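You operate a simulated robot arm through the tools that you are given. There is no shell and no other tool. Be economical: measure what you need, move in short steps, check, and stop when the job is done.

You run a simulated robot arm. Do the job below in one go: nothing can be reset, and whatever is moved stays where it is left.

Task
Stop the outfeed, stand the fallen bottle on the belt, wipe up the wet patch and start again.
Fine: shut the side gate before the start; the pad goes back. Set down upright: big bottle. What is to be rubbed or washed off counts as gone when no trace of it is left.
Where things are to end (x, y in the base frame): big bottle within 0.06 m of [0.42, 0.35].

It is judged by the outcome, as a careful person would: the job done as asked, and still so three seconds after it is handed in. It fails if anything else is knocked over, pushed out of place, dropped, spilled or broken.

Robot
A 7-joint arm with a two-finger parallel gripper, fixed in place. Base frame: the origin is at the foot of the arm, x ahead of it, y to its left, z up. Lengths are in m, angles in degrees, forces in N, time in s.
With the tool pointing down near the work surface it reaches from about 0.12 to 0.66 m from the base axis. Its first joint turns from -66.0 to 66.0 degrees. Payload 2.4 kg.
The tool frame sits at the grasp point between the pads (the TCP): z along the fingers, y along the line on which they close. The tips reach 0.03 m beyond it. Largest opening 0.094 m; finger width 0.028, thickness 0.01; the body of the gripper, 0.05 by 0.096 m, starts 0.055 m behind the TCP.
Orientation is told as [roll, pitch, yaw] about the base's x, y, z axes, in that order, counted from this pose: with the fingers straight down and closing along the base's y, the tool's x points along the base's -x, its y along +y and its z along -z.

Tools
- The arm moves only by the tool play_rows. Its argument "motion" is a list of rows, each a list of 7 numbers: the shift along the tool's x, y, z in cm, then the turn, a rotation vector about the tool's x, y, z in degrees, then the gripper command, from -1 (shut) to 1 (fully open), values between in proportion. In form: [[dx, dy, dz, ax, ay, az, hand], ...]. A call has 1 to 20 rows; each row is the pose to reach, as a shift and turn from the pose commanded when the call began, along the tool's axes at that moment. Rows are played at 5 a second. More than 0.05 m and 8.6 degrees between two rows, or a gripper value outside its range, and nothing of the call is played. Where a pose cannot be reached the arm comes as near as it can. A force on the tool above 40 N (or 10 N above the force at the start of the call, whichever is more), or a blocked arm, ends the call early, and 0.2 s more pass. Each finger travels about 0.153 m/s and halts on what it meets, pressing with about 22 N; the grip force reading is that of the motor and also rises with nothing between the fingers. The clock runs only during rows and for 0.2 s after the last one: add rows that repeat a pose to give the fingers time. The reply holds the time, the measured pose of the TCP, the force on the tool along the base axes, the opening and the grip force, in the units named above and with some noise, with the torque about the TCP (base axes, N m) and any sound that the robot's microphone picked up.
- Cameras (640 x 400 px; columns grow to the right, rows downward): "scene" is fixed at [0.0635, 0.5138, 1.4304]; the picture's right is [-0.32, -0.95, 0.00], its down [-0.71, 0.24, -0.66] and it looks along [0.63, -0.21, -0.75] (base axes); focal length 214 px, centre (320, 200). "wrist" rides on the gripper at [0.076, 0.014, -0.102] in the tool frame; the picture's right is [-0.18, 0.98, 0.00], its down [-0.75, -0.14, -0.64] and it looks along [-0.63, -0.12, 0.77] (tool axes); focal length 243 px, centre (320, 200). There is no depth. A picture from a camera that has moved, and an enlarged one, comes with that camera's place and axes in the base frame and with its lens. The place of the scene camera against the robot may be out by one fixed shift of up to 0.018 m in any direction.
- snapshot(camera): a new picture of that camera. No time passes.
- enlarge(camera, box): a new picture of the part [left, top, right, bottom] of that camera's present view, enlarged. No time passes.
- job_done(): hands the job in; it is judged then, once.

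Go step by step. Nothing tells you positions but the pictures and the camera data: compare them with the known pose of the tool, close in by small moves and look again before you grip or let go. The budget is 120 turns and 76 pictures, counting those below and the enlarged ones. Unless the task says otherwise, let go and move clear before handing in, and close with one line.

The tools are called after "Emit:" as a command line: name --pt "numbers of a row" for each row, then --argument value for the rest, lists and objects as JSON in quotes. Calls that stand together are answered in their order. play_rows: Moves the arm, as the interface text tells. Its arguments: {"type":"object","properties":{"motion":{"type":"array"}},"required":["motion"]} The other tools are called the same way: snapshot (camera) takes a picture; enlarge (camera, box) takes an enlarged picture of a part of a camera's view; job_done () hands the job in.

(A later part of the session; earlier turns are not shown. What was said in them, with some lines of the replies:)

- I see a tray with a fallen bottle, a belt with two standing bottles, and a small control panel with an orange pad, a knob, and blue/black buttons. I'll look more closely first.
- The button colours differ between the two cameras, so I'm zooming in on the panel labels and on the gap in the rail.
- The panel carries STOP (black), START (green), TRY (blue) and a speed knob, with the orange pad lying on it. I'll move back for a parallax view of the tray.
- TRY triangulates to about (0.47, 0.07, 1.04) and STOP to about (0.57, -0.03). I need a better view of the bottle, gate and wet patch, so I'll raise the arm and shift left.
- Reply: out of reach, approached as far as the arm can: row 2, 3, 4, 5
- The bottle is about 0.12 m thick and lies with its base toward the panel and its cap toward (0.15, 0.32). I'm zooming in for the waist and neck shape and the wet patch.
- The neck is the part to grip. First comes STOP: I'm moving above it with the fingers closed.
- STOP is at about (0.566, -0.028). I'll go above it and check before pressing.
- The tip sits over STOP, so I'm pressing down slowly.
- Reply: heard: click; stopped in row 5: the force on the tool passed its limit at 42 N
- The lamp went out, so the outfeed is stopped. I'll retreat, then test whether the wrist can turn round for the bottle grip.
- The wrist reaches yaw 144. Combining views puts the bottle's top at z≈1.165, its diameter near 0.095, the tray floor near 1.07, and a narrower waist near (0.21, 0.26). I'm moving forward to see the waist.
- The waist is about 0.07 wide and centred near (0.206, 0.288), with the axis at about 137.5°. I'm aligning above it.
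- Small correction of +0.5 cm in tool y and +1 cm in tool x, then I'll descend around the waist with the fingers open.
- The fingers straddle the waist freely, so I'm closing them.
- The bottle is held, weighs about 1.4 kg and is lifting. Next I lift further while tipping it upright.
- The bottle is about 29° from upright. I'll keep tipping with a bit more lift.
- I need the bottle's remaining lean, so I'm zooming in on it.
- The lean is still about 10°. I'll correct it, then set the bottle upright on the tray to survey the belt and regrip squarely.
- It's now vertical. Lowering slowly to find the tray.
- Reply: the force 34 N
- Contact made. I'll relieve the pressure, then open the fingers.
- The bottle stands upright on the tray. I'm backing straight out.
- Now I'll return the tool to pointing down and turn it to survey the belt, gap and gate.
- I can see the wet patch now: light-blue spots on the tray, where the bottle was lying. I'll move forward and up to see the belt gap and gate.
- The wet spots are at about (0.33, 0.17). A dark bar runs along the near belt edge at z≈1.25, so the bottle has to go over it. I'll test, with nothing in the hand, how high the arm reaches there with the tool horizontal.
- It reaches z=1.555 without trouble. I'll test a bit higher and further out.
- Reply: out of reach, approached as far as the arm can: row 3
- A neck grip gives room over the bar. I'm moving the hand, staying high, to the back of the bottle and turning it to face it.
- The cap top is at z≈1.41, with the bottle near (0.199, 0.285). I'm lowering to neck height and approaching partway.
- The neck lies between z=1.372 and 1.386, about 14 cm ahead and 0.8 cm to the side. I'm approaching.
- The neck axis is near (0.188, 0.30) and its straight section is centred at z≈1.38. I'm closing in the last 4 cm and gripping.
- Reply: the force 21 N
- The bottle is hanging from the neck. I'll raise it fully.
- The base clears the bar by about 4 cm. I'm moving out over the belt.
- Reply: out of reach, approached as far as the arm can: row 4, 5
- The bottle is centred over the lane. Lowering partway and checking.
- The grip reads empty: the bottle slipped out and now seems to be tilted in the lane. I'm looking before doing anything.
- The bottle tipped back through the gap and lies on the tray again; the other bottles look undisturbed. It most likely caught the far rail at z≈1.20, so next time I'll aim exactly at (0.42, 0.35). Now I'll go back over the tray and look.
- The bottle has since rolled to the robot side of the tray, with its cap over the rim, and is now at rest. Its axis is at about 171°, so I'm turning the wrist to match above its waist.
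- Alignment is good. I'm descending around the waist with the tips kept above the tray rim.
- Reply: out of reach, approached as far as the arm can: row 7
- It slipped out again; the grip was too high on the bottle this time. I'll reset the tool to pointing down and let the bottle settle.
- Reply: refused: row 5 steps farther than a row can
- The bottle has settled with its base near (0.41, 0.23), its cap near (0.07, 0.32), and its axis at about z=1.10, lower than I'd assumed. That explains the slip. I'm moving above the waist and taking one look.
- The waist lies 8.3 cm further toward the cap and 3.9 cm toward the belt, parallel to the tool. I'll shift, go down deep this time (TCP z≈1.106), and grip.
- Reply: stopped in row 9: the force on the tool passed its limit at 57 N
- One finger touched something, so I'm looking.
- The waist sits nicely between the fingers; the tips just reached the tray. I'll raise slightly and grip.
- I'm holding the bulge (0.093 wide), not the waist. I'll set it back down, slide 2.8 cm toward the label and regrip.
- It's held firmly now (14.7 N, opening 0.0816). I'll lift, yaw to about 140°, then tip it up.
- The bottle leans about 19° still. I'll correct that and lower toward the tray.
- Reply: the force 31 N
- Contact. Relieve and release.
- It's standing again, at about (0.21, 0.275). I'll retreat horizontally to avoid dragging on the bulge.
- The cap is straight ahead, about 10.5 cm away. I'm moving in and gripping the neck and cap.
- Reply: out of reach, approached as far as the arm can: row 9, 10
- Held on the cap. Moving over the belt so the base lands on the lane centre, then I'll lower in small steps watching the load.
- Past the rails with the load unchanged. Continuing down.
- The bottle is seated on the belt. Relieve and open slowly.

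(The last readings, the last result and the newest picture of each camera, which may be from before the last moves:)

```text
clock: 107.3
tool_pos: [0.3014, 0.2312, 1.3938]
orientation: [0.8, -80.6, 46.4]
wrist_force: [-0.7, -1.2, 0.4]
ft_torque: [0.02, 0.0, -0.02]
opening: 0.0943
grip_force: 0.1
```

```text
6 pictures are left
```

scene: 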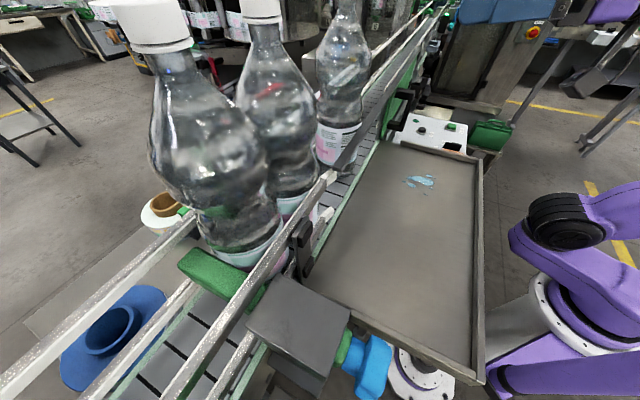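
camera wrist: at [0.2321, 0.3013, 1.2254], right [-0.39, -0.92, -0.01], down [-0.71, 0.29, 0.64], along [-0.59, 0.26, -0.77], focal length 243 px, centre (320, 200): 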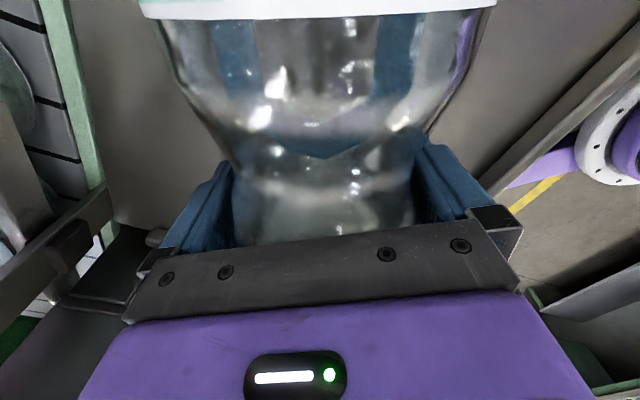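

The bottle stands upright on the belt, clear of its neighbours. Next is the orange pad on the panel, so I'm moving the tool, pointing down, above it.

Emit:
play_rows --pt "1 0 0.2 0 8 0 1" --pt "2 0 0.4 0 16 0 1" --pt "3 0 0.5 0 24 0 1" --pt "4 0 0.7 0 32 0 1" --pt "5 0 0.9 0 40 0 1" --pt "6 0 1 0 48 0 1" --pt "7 0 1.2 0 56 0 1" --pt "8 0 1.4 0 64 0 1" --pt "9 0 1.6 0 72 0 1" --pt "9.9 0 1.7 0 80.3 0 1"

Emit:
play_rows --pt "0.8 -1.8 0.3 0 0 -7.4 1" --pt "1.6 -3.6 0.7 0 0 -14.8 1" --pt "2.4 -5.4 1.1 0 0 -22.2 1" --pt "3.2 -7.2 1.5 0 0 -29.6 1" --pt "4 -9 1.9 0 0 -37 1" --pt "4.8 -10.8 2.3 0 0 -44.4 1" --pt "5.6 -12.6 2.7 0 0 -51.8 1" --pt "6.4 -14.4 3.1 0 0 -59.2 1" --pt "7.2 -16.2 3.5 0 0 -66.6 1" --pt "8 -18 3.9 0 0 -74 1" --pt "8.8 -19.9 4.2 0 0 -81.4 1" --pt "9.6 -21.8 4.5 0 0 -88.8 1"

Emit:
snapshot --camera "wrist"

```text
clock: 109.5
tool_pos: [0.3047, 0.23, 1.2949]
orientation: [0.1, -0.2, 47.2]
wrist_force: [0.6, -0.5, 0.3]
ft_torque: [-0.04, -0.02, 0.0]
opening: 0.0941
grip_force: 0.0
```

```text
clock: 112.1
tool_pos: [0.3985, 0.0121, 1.2473]
orientation: [-0.4, -0.1, 136.0]
wrist_force: [0.7, -0.9, -0.2]
ft_torque: [-0.01, -0.02, -0.01]
opening: 0.0939
grip_force: 0.0
```

```text
5 pictures are left
camera wrist: at [0.4435, -0.0518, 1.3503], right [-0.81, -0.58, -0.01], down [-0.45, 0.62, 0.64], along [-0.37, 0.53, -0.76], focal length 243 px, centre (320, 200)
```

wrist: 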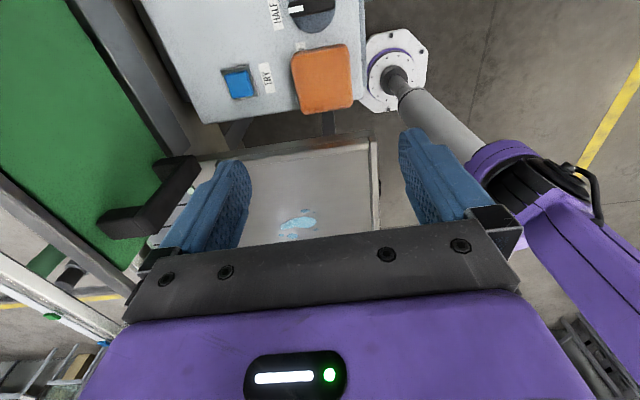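

The pad is at about (0.398, 0.008), its top near z=1.04, aligned with the gripper. Descending and gripping it.

Emit:
play_rows --pt "0.4 0.35 4 0 0 0 1" --pt "0.4 0.35 8 0 0 0 1" --pt "0.4 0.35 12 0 0 0 1" --pt "0.4 0.35 15.5 0 0 0 1" --pt "0.4 0.35 17.5 0 0 0 1" --pt "0.4 0.35 18.7 0 0 0 1" --pt "0.4 0.35 19.5 0 0 0 1"

Emit:
play_rows --pt "0 0 0 0 0 0 0.7" --pt "0 0 0 0 0 0 0.4" --pt "0 0 0 0 0 0 0" --pt "0 0 0 0 0 0 -1" --pt "0 0 0 0 0 0 -1" --pt "0 0 -2 0 0 0 -1" --pt "0 0 -5 0 0 0 -1"

```text
clock: 113.7
tool_pos: [0.3993, 0.0075, 1.0552]
orientation: [-0.5, 0.0, 135.9]
wrist_force: [-5.8, 2.2, 30.1]
ft_torque: [-1.31, 0.88, -0.25]
opening: 0.0939
grip_force: 0.1
```

```text
clock: 114.0
tool_pos: [0.3977, 0.0062, 1.0556]
orientation: [-0.1, -0.1, 136.0]
wrist_force: [-0.7, -0.9, 7.1]
ft_torque: [-0.29, 0.17, -0.07]
opening: 0.0806
grip_force: 1.1
stopped in row 1: the force on the tool passed its limit at 43 N (the readings are from after the stop); the commanded pose is now the measured one
```

A finger reached the panel. I'll raise 2 mm and close on the pad.

Emit:
play_rows --pt "0 0 -0.3 0 0 0 0.7" --pt "0 0 -0.3 0 0 0 0.4" --pt "0 0 -0.3 0 0 0 0" --pt "0 0 -0.3 0 0 0 -1" --pt "0 0 -0.3 0 0 0 -1"

```text
clock: 115.2
tool_pos: [0.3976, 0.0069, 1.0573]
orientation: [-0.1, 0.0, 136.0]
wrist_force: [-0.1, 0.4, 0.0]
ft_torque: [0.0, 0.03, 0.02]
opening: 0.0689
grip_force: 22.0
```

The pad is in hand. I'm carrying it over the tray to the edge of the wet area.

Emit:
play_rows --pt "0 0 -3 0 0 0 -1" --pt "0 0 -6.5 0 0 0 -1" --pt "0 0 -10 0 0 0 -1" --pt "0 0 -13 0 0 0 -1" --pt "-3 -2 -14 0 0 0 -1" --pt "-6.5 -4 -14 0 0 0 -1" --pt "-10 -6 -14 0 0 0 -1" --pt "-12.6 -7.4 -13 0 0 0 -1" --pt "-12.6 -7.4 -10.5 0 0 0 -1" --pt "-12.6 -7.4 -8.6 0 0 0 -1"

Emit:
play_rows --pt "0 0 0.5 0 0 0 -1" --pt "0 0 1 0 0 0 -1" --pt "0 0 1.4 0 0 0 -1"

```text
clock: 117.4
tool_pos: [0.3595, 0.1459, 1.1451]
orientation: [-0.1, -0.1, 135.9]
wrist_force: [-0.1, -0.2, 0.2]
ft_torque: [0.02, -0.02, -0.03]
opening: 0.0684
grip_force: 22.2
```

```text
clock: 118.2
tool_pos: [0.3603, 0.1492, 1.131]
orientation: [-0.2, -0.1, 135.8]
wrist_force: [-0.3, 0.2, -0.9]
ft_torque: [0.01, 0.06, -0.03]
opening: 0.0686
grip_force: 22.1
```

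Emit:
play_rows --pt "0 0 0.3 0 0 0 -1" --pt "0 0 0.6 0 0 0 -1" --pt "0 0 0.8 0 0 0 -1"

```text
clock: 119.0
tool_pos: [0.3598, 0.1468, 1.123]
orientation: [-0.1, 0.0, 136.0]
wrist_force: [0.0, -1.0, -0.8]
ft_torque: [0.0, -0.02, 0.0]
opening: 0.0686
grip_force: 21.6
```

Emit:
play_rows --pt "0 0 0.3 0 0 0 -1" --pt "0 0 0.6 0 0 0 -1"

```text
clock: 119.7
tool_pos: [0.3597, 0.1468, 1.1189]
orientation: [-0.3, -0.2, 135.9]
wrist_force: [0.0, -1.1, 3.6]
ft_torque: [-0.04, 0.05, -0.01]
opening: 0.0688
grip_force: 22.2
stopped in row 2: the force on the tool passed its limit at 45 N (the readings are from after the stop); the commanded pose is now the measured one
```

Contact with the tray. Wiping back and forth with light pressure, in three overlapping strokes.

Emit:
play_rows --pt "0 0 0.1 0 0 0 -1" --pt "-2.5 0 0.1 0 0 0 -1" --pt "-5 0 0.1 0 0 0 -1" --pt "-7.5 0 0.1 0 0 0 -1" --pt "-10 0 0.1 0 0 0 -1" --pt "-13 0 0.1 0 0 0 -1" --pt "-13 -2.5 0.1 0 0 0 -1" --pt "-10 -2.5 0.1 0 0 0 -1" --pt "-7.5 -2.5 0.1 0 0 0 -1" --pt "-5 -2.5 0.1 0 0 0 -1" --pt "-2.5 -2.5 0.1 0 0 0 -1" --pt "0 -2.5 0.1 0 0 0 -1" --pt "0 0 0.1 0 0 0 -1" --pt "0 2.5 0.1 0 0 0 -1" --pt "-2.5 2.5 0.1 0 0 0 -1" --pt "-5 2.5 0.1 0 0 0 -1" --pt "-7.5 2.5 0.1 0 0 0 -1" --pt "-10 2.5 0.1 0 0 0 -1" --pt "-13 2.5 0.1 0 0 0 -1"

```text
clock: 120.6
tool_pos: [0.3173, 0.1893, 1.1196]
orientation: [-0.7, 0.6, 136.0]
wrist_force: [-0.7, -0.1, 1.5]
ft_torque: [0.02, 0.08, -0.03]
opening: 0.0687
grip_force: 22.7
stopped in row 4: the force on the tool passed its limit at 61 N (the readings are from after the stop); the commanded pose is now the measured one
```

Emit:
play_rows --pt "-2 0 0.0 0 0 0 -1" --pt "-4 0 0.0 0 0 0 -1" --pt "-6.5 0 0.0 0 0 0 -1"

```text
clock: 121.4
tool_pos: [0.2693, 0.2339, 1.1203]
orientation: [-0.6, 0.6, 136.1]
wrist_force: [-0.3, -0.9, 1.3]
ft_torque: [-0.02, 0.03, -0.01]
opening: 0.0687
grip_force: 21.9
```

Emit:
play_rows --pt "0 -2.5 0.05 0 0 0 -1" --pt "2.5 -2.5 0.05 0 0 0 -1" --pt "5 -2.5 0.05 0 0 0 -1" --pt "7.5 -2.5 0.05 0 0 0 -1" --pt "10 -2.5 0.05 0 0 0 -1" --pt "12.5 -2.5 0.05 0 0 0 -1"

```text
clock: 122.8
tool_pos: [0.3788, 0.1644, 1.1202]
orientation: [-0.6, 0.6, 136.1]
wrist_force: [-0.4, 1.2, -0.1]
ft_torque: [0.01, -0.03, -0.04]
opening: 0.0688
grip_force: 21.8
```

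Emit:
play_rows --pt "0 0 0.1 0 0 0 -1" --pt "0 0 0.15 0 0 0 -1"

```text
clock: 123.4
tool_pos: [0.3788, 0.1656, 1.1189]
orientation: [-0.7, 0.6, 136.1]
wrist_force: [-3.5, -3.6, 23.1]
ft_torque: [-0.5, 1.07, 0.06]
opening: 0.0686
grip_force: 22.4
```

Emit:
play_rows --pt "-2 0 -0.02 0 0 0 -1" --pt "-4 0 -0.02 0 0 0 -1" --pt "-6 0 -0.02 0 0 0 -1" --pt "-8 0 -0.02 0 0 0 -1" --pt "-10 0 -0.02 0 0 0 -1" --pt "-12.5 0 -0.02 0 0 0 -1"

```text
clock: 124.0
tool_pos: [0.3599, 0.1842, 1.1194]
orientation: [-0.8, 1.0, 136.1]
wrist_force: [0.0, 0.0, 0.5]
ft_torque: [0.01, 0.09, -0.03]
opening: 0.0689
grip_force: 22.0
stopped in row 2: the force on the tool passed its limit at 42 N (the readings are from after the stop); the commanded pose is now the measured one
```

Let me check what the wiping has done so far.

Emit:
play_rows --pt "0 0 -3 0 0 0 -1" --pt "2 0 -7 0 0 0 -1" --pt "4 0 -10 0 0 0 -1"

Emit:
enlarge --camera "scene" --box '[340, 60, 520, 240]'

```text
clock: 124.8
tool_pos: [0.3851, 0.1569, 1.2217]
orientation: [-0.9, 1.0, 136.2]
wrist_force: [-0.7, -0.5, -0.2]
ft_torque: [-0.01, -0.01, 0.01]
opening: 0.0688
grip_force: 21.7
```

```text
2.22 times, centred on (430, 150) of scene
camera zoom: at [0.0635, 0.5138, 1.4304], right [-0.32, -0.95, 0.0], down [-0.71, 0.24, -0.66], along [0.63, -0.21, -0.75], focal length 477 px, centre (76, 311)
```

zoom: 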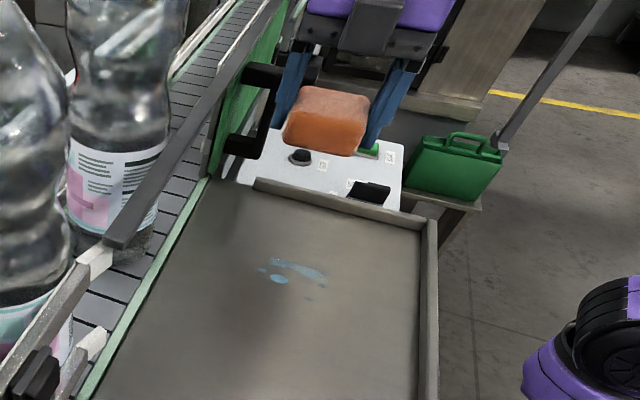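

It's working: the patch is partly gone. More strokes are needed with steady light pressure.

Emit:
play_rows --pt "0 1 4 0 0 0 -1" --pt "0 2 7 0 0 0 -1" --pt "0 2 9.5 0 0 0 -1" --pt "0 2 10.1 0 0 0 -1" --pt "0 2 10.2 0 0 0 -1"

```text
clock: 126.0
tool_pos: [0.3731, 0.143, 1.1198]
orientation: [-1.1, 1.0, 136.1]
wrist_force: [-4.4, -1.9, 7.8]
ft_torque: [-0.19, 0.46, 0.0]
opening: 0.0686
grip_force: 22.4
stopped in row 5: the force on the tool passed its limit at 45 N (the readings are from after the stop); the commanded pose is now the measured one
```

The fingertip is touching rather than the pad; the pad has been pushed up in the grip. I'll let it rest on the tray, raise the fingers 4 mm, level and regrip.

Emit:
play_rows --pt "0 0 -0.1 0.3 0 0 -1" --pt "0 0 -0.2 0.6 0 0 -0.2" --pt "0 0 -0.3 0.9 0 0 0.55" --pt "0 0 -0.5 0.9 0 0 0.6" --pt "0 0 -0.6 0.9 0 0 0.6" --pt "0 0 -0.6 0.9 0 0 0.2" --pt "0 0 -0.6 0.9 0 0 -1" --pt "0 0 -0.6 0.9 0 0 -1"

Emit:
play_rows --pt "0 0 0.05 0 0 0 -1" --pt "0 0 0.1 0 0 0 -1"

```text
clock: 127.8
tool_pos: [0.373, 0.1434, 1.1259]
orientation: [-2.1, 1.0, 136.1]
wrist_force: [-1.5, -0.2, 9.2]
ft_torque: [0.24, -0.14, -0.02]
opening: 0.0663
grip_force: 21.9
```

```text
clock: 128.4
tool_pos: [0.3735, 0.1439, 1.125]
orientation: [-2.3, 1.2, 136.0]
wrist_force: [-2.2, -5.6, 26.0]
ft_torque: [0.51, -0.29, -0.05]
opening: 0.0663
grip_force: 21.9
```

Emit:
play_rows --pt "0 0 -0.15 0.7 0 0 -1" --pt "0 0 -0.15 1.4 0 0 -1"

```text
clock: 129.0
tool_pos: [0.3732, 0.144, 1.1253]
orientation: [-3.3, 1.2, 136.2]
wrist_force: [2.4, -4.3, 10.3]
ft_torque: [-0.19, 0.12, 0.08]
opening: 0.0665
grip_force: 22.1
```

The roll reading shows the tool is tilted about 3°. I'll release the pad on the tray, level the tool, and regrip.

Emit:
play_rows --pt "0 0 -0.1 0 0 0 0.0" --pt "0 0 -0.1 0 0 0 0.6" --pt "0 0 -0.2 -1.6 -0.6 0 0.65" --pt "0 0 -0.2 -3.3 -1.2 0 0.65" --pt "0 0 -0.1 -3.3 -1.2 0 0.65"

```text
clock: 130.2
tool_pos: [0.3728, 0.1449, 1.1272]
orientation: [-0.1, -0.1, 136.1]
wrist_force: [-0.6, -0.5, 0.4]
ft_torque: [-0.02, 0.01, 0.02]
opening: 0.0776
grip_force: 0.0
```

Emit:
play_rows --pt "0 0 0.2 0 0 0 0.65" --pt "0 0 0.2 0 0 0 0.3" --pt "0 0 0.2 0 0 0 -1" --pt "0 0 0.2 0 0 0 -1"

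Emit:
play_rows --pt "0 0 0.1 0 0 0 -1" --pt "0 0 0.1 0 0 0 -1"

```text
clock: 131.2
tool_pos: [0.372, 0.1439, 1.1245]
orientation: [-0.2, 0.0, 136.0]
wrist_force: [-1.3, -0.6, 7.6]
ft_torque: [0.17, -0.14, 0.02]
opening: 0.0678
grip_force: 21.0
```

```text
clock: 131.8
tool_pos: [0.3737, 0.1436, 1.1252]
orientation: [-0.3, -0.1, 136.3]
wrist_force: [-4.8, -0.9, 24.7]
ft_torque: [0.07, 0.05, 0.03]
opening: 0.0681
grip_force: 22.0
```

Now the pad is pressing evenly. Stroking with about 10–15 N.

Emit:
play_rows --pt "0 0 -0.05 0 0 0 -1" --pt "-2 0 -0.05 0 0 0 -1" --pt "-4 0 -0.05 0 0 0 -1" --pt "-6 0 -0.05 0 0 0 -1" --pt "-8 0 -0.05 0 0 0 -1" --pt "-10 0 -0.05 0 0 0 -1" --pt "-12 0 -0.05 0 0 0 -1" --pt "-14 0 -0.05 0 0 0 -1"

```text
clock: 133.6
tool_pos: [0.2714, 0.2405, 1.1246]
orientation: [-0.1, -0.3, 136.2]
wrist_force: [0.6, -0.2, 2.5]
ft_torque: [0.06, -0.03, -0.01]
opening: 0.0684
grip_force: 22.3
```

Emit:
play_rows --pt "0 -1.2 0.03 0 0 0 -1" --pt "0 -2.5 0.03 0 0 0 -1" --pt "2.3 -2.5 0.03 0 0 0 -1" --pt "4.6 -2.5 0.03 0 0 0 -1" --pt "6.9 -2.5 0.03 0 0 0 -1" --pt "9.2 -2.5 0.03 0 0 0 -1" --pt "11.5 -2.5 0.03 0 0 0 -1" --pt "14 -2.5 0.03 0 0 0 -1" --pt "14 -0.5 0.03 0 0 0 -1" --pt "14 2 0.03 0 0 0 -1" --pt "11.5 2 0.03 0 0 0 -1" --pt "9.2 2 0.03 0 0 0 -1" --pt "6.9 2 0.03 0 0 0 -1" --pt "4.6 2 0.03 0 0 0 -1" --pt "2.3 2 0.03 0 0 0 -1" --pt "0 2 0.03 0 0 0 -1"

Emit:
play_rows --pt "0 0 0.03 0 0 0 -1" --pt "2.3 0 0.03 0 0 0 -1" --pt "4.6 0 0.03 0 0 0 -1" --pt "6.9 0 0.03 0 0 0 -1" --pt "9.2 0 0.03 0 0 0 -1" --pt "11.5 0 0.03 0 0 0 -1" --pt "14 0 0.03 0 0 0 -1" --pt "14 -2.2 0.03 0 0 0 -1" --pt "11.5 -2.2 0.03 0 0 0 -1" --pt "9.2 -2.2 0.03 0 0 0 -1" --pt "6.9 -2.2 0.03 0 0 0 -1" --pt "4.6 -2.2 0.03 0 0 0 -1" --pt "2.3 -2.2 0.03 0 0 0 -1" --pt "0 -2.2 0.03 0 0 0 -1"

```text
clock: 137.0
tool_pos: [0.257, 0.2267, 1.1245]
orientation: [0.1, 0.0, 136.1]
wrist_force: [-0.5, 0.5, 1.2]
ft_torque: [0.02, 0.03, 0.01]
opening: 0.0686
grip_force: 22.0
```

```text
clock: 140.0
tool_pos: [0.2727, 0.2432, 1.1247]
orientation: [-0.1, -0.2, 136.0]
wrist_force: [0.4, -0.5, 0.1]
ft_torque: [0.01, -0.04, 0.02]
opening: 0.0686
grip_force: 21.9
```

Emit:
play_rows --pt "0 0 0.05 0 0 0 -1" --pt "0 0 0.1 0 0 0 -1"

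```text
clock: 140.6
tool_pos: [0.2728, 0.2435, 1.123]
orientation: [-0.2, -0.3, 136.2]
wrist_force: [-0.5, 0.8, 2.2]
ft_torque: [-0.08, 0.0, 0.01]
opening: 0.0684
grip_force: 22.2
```

Emit:
play_rows --pt "0 0 0.04 0 0 0 -1" --pt "2.3 0 0.04 0 0 0 -1" --pt "4.6 0 0.04 0 0 0 -1" --pt "6.9 0 0.04 0 0 0 -1" --pt "9.2 0 0.04 0 0 0 -1" --pt "11.5 0 0.04 0 0 0 -1" --pt "14 0 0.04 0 0 0 -1" --pt "14 -2.5 0.04 0 0 0 -1" --pt "11.5 -2.5 0.04 0 0 0 -1" --pt "9.2 -2.5 0.04 0 0 0 -1" --pt "6.9 -2.5 0.04 0 0 0 -1" --pt "4.6 -2.5 0.04 0 0 0 -1" --pt "2.3 -2.5 0.04 0 0 0 -1" --pt "0 -2.5 0.04 0 0 0 -1"

Emit:
play_rows --pt "0 2.5 0.02 0 0 0 -1" --pt "0 4.5 0.02 0 0 0 -1" --pt "2.3 4.5 0.02 0 0 0 -1" --pt "4.6 4.5 0.02 0 0 0 -1" --pt "6.9 4.5 0.02 0 0 0 -1" --pt "9.2 4.5 0.02 0 0 0 -1" --pt "11.5 4.5 0.02 0 0 0 -1" --pt "14 4.5 0.02 0 0 0 -1" --pt "14 4.5 -4 0 0 0 -1" --pt "15 4.5 -8 0 0 0 -1"

Emit:
enlarge --camera "scene" --box '[360, 100, 500, 240]'

```text
clock: 143.6
tool_pos: [0.2903, 0.2611, 1.1218]
orientation: [-0.2, -0.2, 136.1]
wrist_force: [4.6, -3.5, 18.9]
ft_torque: [0.0, -0.04, 0.07]
opening: 0.0689
grip_force: 21.9
```

```text
clock: 145.8
tool_pos: [0.366, 0.1228, 1.2036]
orientation: [0.0, -0.2, 136.1]
wrist_force: [0.3, 0.6, 0.2]
ft_torque: [-0.01, -0.01, -0.05]
opening: 0.0684
grip_force: 22.0
```

```text
2.86 times, centred on (430, 170) of scene
camera zoom: at [0.0635, 0.5138, 1.4304], right [-0.32, -0.95, 0.0], down [-0.71, 0.24, -0.66], along [0.63, -0.21, -0.75], focal length 613 px, centre (6, 286)
```

zoom: 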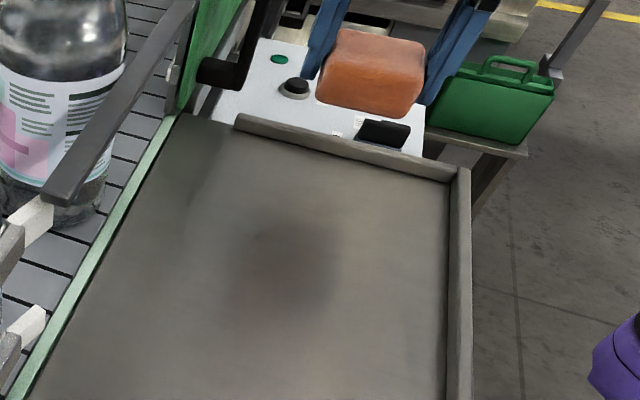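

The tray is clean; only the pad's shadow remains. I'm returning the pad to its spot on the panel.

Emit:
play_rows --pt "3 2 0 0 0 0 -1" --pt "6 4 0 0 0 0 -1" --pt "9 6 0 0 0 0 -1" --pt "10.33 6.14 0 0 0 0 -1" --pt "10.33 6.14 4 0 0 0 -1" --pt "10.33 6.14 8 0 0 0 -1" --pt "10.33 6.14 11 0 0 0 -1" --pt "10.33 6.14 12.8 0 0 0 -1" --pt "10.33 6.14 13.6 0 0 0 -1"

Emit:
play_rows --pt "0 0 0.3 0 0 0 -1" --pt "0 0 0.6 0 0 0 -1" --pt "0 0 0.9 0 0 0 -1"

```text
clock: 147.8
tool_pos: [0.4003, 0.0072, 1.0665]
orientation: [-0.1, -0.2, 136.2]
wrist_force: [-0.1, 0.0, -0.7]
ft_torque: [-0.01, -0.01, -0.02]
opening: 0.0688
grip_force: 22.5
```

```text
clock: 148.6
tool_pos: [0.4005, 0.0075, 1.058]
orientation: [-0.2, -0.1, 136.1]
wrist_force: [-3.1, -0.8, 14.5]
ft_torque: [0.05, 0.33, 0.02]
opening: 0.0686
grip_force: 22.2
```

Contact with the panel, so I release and lift away.

Emit:
play_rows --pt "0 0 -0.1 0 0 0 0.2" --pt "0 0 -0.2 0 0 0 0.7" --pt "0 0 -0.2 0 0 0 0.85" --pt "0 0 -2 0 0 0 0.85" --pt "0 0 -6 0 0 0 0.85" --pt "0 0 -10 0 0 0 1" --pt "0 0 -14 0 0 0 1" --pt "0 0 -18 0 0 0 1" --pt "0 0 -22 0 0 0 1"

```text
clock: 150.6
tool_pos: [0.3962, 0.0069, 1.2782]
orientation: [-0.1, -0.2, 136.1]
wrist_force: [-0.2, -0.2, 0.6]
ft_torque: [0.0, -0.03, -0.01]
opening: 0.0938
grip_force: 0.1
```

The pad is back. Next the gate: its handle is a vertical black bar near (0.467, 0.148), z about 1.15–1.22. I'll move close for one good look.

Emit:
play_rows --pt "0.5 -4 0 0 0 0 0" --pt "1 -8 0 0 0 0 -1" --pt "1.5 -11 0 0 0 0 -1" --pt "1.5 -13.5 0 0 0 0 -1"

Emit:
snapshot --camera "wrist"

```text
clock: 151.6
tool_pos: [0.5001, 0.0944, 1.2795]
orientation: [-0.1, -0.1, 136.0]
wrist_force: [0.5, -0.1, -0.2]
ft_torque: [-0.02, -0.03, 0.01]
opening: 0.0001
grip_force: 21.8
```

```text
2 pictures are left
camera wrist: at [0.5466, 0.0315, 1.3824], right [-0.81, -0.58, 0.0], down [-0.44, 0.62, 0.64], along [-0.37, 0.53, -0.76], focal length 243 px, centre (320, 200)
```

wrist: 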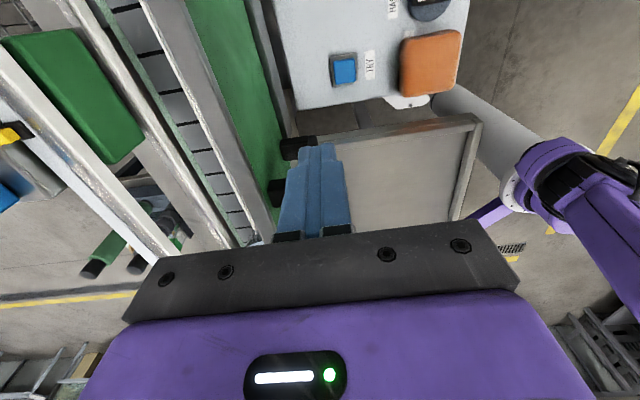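

The pad is back in place. The handle bar is at about (0.475, 0.137). I'll lower the closed fingers just behind it and push toward the gap.

Emit:
play_rows --pt "1 -0.3 2 0 0 0 -1" --pt "1 -0.65 4.5 0 0 0 -1" --pt "1 -0.65 6.45 0 0 0 -1" --pt "-0.5 -0.65 6.45 0 0 0 -1" --pt "-2 -0.65 6.45 0 0 0 -1" --pt "-3.5 -0.65 6.45 0 0 0 -1" --pt "-5 -0.65 6.45 0 0 0 -1"

```text
clock: 153.2
tool_pos: [0.4724, 0.1347, 1.2137]
orientation: [-0.1, -0.2, 136.0]
wrist_force: [0.7, -0.7, 0.1]
ft_torque: [0.02, 0.02, -0.04]
opening: 0.0
grip_force: 21.7
```

Emit:
play_rows --pt "-1.5 0 0 0 0 0 -1" --pt "-3 0 0 0 0 0 -1" --pt "-4.5 0 0 0 0 0 -1" --pt "-6 0 0 0 0 0 -1" --pt "-7.5 0 0 0 0 0 -1"

```text
clock: 154.4
tool_pos: [0.418, 0.1835, 1.2138]
orientation: [-0.1, -0.2, 136.0]
wrist_force: [0.5, -1.3, 0.2]
ft_torque: [-0.01, -0.05, 0.01]
opening: 0.0001
grip_force: 21.9
```

Emit:
snapshot --camera "scene"

```text
1 pictures are left
```

scene: 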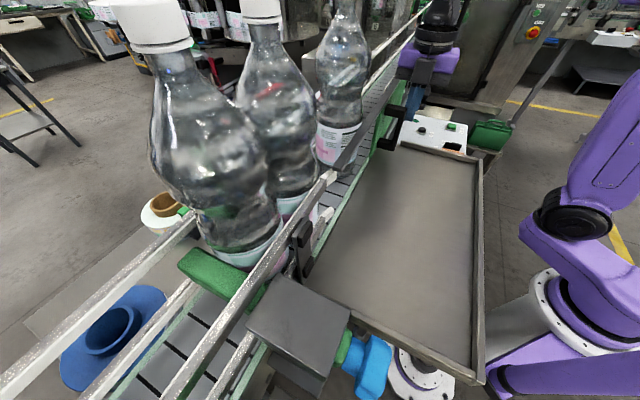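

The gate is moving with the push. Continuing until it stops.

Emit:
play_rows --pt "-1.5 0 0 0 0 0 -1" --pt "-3 0 0 0 0 0 -1" --pt "-4.5 0 0 0 0 0 -1" --pt "-6 0 0 0 0 0 -1" --pt "-7.5 0 0 0 0 0 -1" --pt "-9 0 0 0 0 0 -1" --pt "-10.5 0 0 0 0 0 -1" --pt "-12 0 0 0 0 0 -1"

```text
clock: 156.2
tool_pos: [0.3314, 0.2676, 1.2132]
orientation: [-0.2, -0.2, 136.2]
wrist_force: [0.3, 0.1, 0.6]
ft_torque: [0.0, 0.02, 0.02]
opening: 0.0002
grip_force: 22.5
```

Emit:
play_rows --pt "-1 0 0 0 0 0 -1" --pt "-2 0 0 0 0 0 -1" --pt "-3 0 0 0 0 0 -1" --pt "-4 0 0 0 0 0 -1" --pt "-5 0 0 0 0 0 -1" --pt "-6 0 0 0 0 0 -1" --pt "-7 0 0 0 0 0 -1" --pt "-8 0 0 0 0 0 -1"

```text
clock: 158.0
tool_pos: [0.2745, 0.3253, 1.2153]
orientation: [-0.1, -0.2, 136.2]
wrist_force: [0.1, 0.3, 0.1]
ft_torque: [0.04, 0.03, -0.02]
opening: 0.0
grip_force: 22.2
```

Emit:
play_rows --pt "-0.8 0 0 0 0 0 -1" --pt "-1.6 0 0 0 0 0 -1" --pt "-2.4 0 0 0 0 0 -1" --pt "-3.2 0 0 0 0 0 -1" --pt "-4 0 0 0 0 0 -1" --pt "-4.8 0 0 0 0 0 -1"

```text
clock: 158.6
tool_pos: [0.2712, 0.3262, 1.2154]
orientation: [0.1, 0.9, 134.9]
wrist_force: [4.6, -7.5, 3.3]
ft_torque: [0.04, 0.01, -0.05]
opening: 0.0
grip_force: 22.8
stopped in row 3: the force on the tool passed its limit at 47 N (the readings are from after the stop); the commanded pose is now the measured one
```

The gate is blocked at its end stop. I'll back off and check with the last picture before starting.

Emit:
play_rows --pt "2 0.5 0 0 0 0 -1" --pt "4 1 -1 0 0 0 -1" --pt "6 3 -5 0 0 0 -1" --pt "9 6 -8 0 0 0 -1" --pt "12 9 -8 0 0 0 -1" --pt "15 12 -8 0 0 0 -1"

Emit:
snapshot --camera "scene"

```text
refused: row 4 steps farther than a row can; nothing moved
```

```text
0 pictures are left
```

scene: 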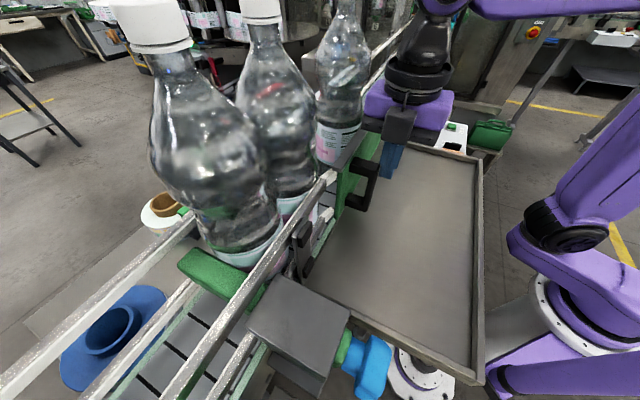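

The gate panel now spans the gap right up to the rail ends, the bottle is upright and the tray is clean. Now to START.

Emit:
play_rows --pt "2 1 0 0 0 0 -1" --pt "3 3 -3 0 0 0 -1" --pt "4 5 -6.5 0 0 0 -1" --pt "5 7 -9.5 0 0 0 -1" --pt "9 8 -9.5 0 0 4 -1" --pt "13.5 8.5 -9.5 0 0 8 -1" --pt "18 9 -9.5 0 0 12 -1" --pt "22.5 9.5 -9.5 0 0 16 -1" --pt "27 10 -9.5 0 0 20 -1" --pt "31.5 10.5 -9.5 0 0 24 -1" --pt "36 11 -9.5 0 0 28 -1" --pt "40.5 11.5 -9.5 0 0 32 -1" --pt "45 12 -9.5 0 0 36 -1" --pt "49.5 12.4 -9.5 0 0 40 -1" --pt "53.2 12.7 -9.5 0 0 45 -1"

```text
clock: 161.8
tool_pos: [0.5101, -0.1256, 1.3083]
orientation: [-0.6, 0.5, 92.2]
wrist_force: [-0.2, 0.7, 0.3]
ft_torque: [0.01, 0.0, 0.01]
opening: 0.0
grip_force: 21.6
out of reach, approached as far as the arm can: row 14, 15
```

Emit:
play_rows --pt "0 0 4 0 0 0 -1" --pt "0 0 8 0 0 0 -1" --pt "0.4 -1 12 0 0 0 -1" --pt "0.8 -2.5 15 0 0 0 -1" --pt "1.6 -4.65 17 0 0 0 -1" --pt "1.6 -4.65 19 0 0 0 -1" --pt "1.6 -4.65 21 0 0 0 -1"

```text
clock: 163.4
tool_pos: [0.5572, -0.1462, 1.1013]
orientation: [-0.5, 0.7, 90.2]
wrist_force: [0.2, -0.1, -0.7]
ft_torque: [0.01, -0.01, 0.02]
opening: 0.0
grip_force: 21.7
```

Emit:
play_rows --pt "-0.5 0.1 1.5 0 0 0 -1" --pt "-0.5 0.1 2.5 0 0 0 -1" --pt "-0.5 0.1 3.2 0 0 0 -1" --pt "-0.5 0.1 3.7 0 0 0 -1" --pt "-0.5 0.1 4.2 0 0 0 -1" --pt "-0.5 0.1 4.6 0 0 0 -1"

```text
clock: 164.8
tool_pos: [0.5566, -0.1424, 1.0625]
orientation: [-0.9, 0.6, 90.2]
wrist_force: [-7.2, 3.0, 16.4]
ft_torque: [0.33, 0.25, 0.12]
opening: 0.0001
grip_force: 22.0
heard: click
stopped in row 6: the force on the tool passed its limit at 45 N (the readings are from after the stop); the commanded pose is now the measured one
```

START clicked. I'll lift clear without touching anything else.

Emit:
play_rows --pt "0 0 -3 0 0 0 -1" --pt "0 0 -6 0 0 0 -1" --pt "0 0 -10 0 0 0 -1" --pt "0 0 -14 0 0 0 -1"

```text
clock: 165.8
tool_pos: [0.5553, -0.1405, 1.2017]
orientation: [-0.7, 0.6, 90.2]
wrist_force: [-0.2, -0.1, 0.8]
ft_torque: [-0.01, 0.01, -0.02]
opening: 0.0
grip_force: 21.9
```

Emit:
job_done

```text
The job is handed in.
```

I stopped the outfeed, stood the bottle upright on the belt, wiped the tray, put the pad back, shut the gate and pressed START. I heard START click, but I had no pictures left to check the lamp, or that the bottle stayed near [0.42, 0.35] once the belt ran. The bottle also slipped from the gripper twice before the final placement; the two bottles already on the belt were not knocked over.
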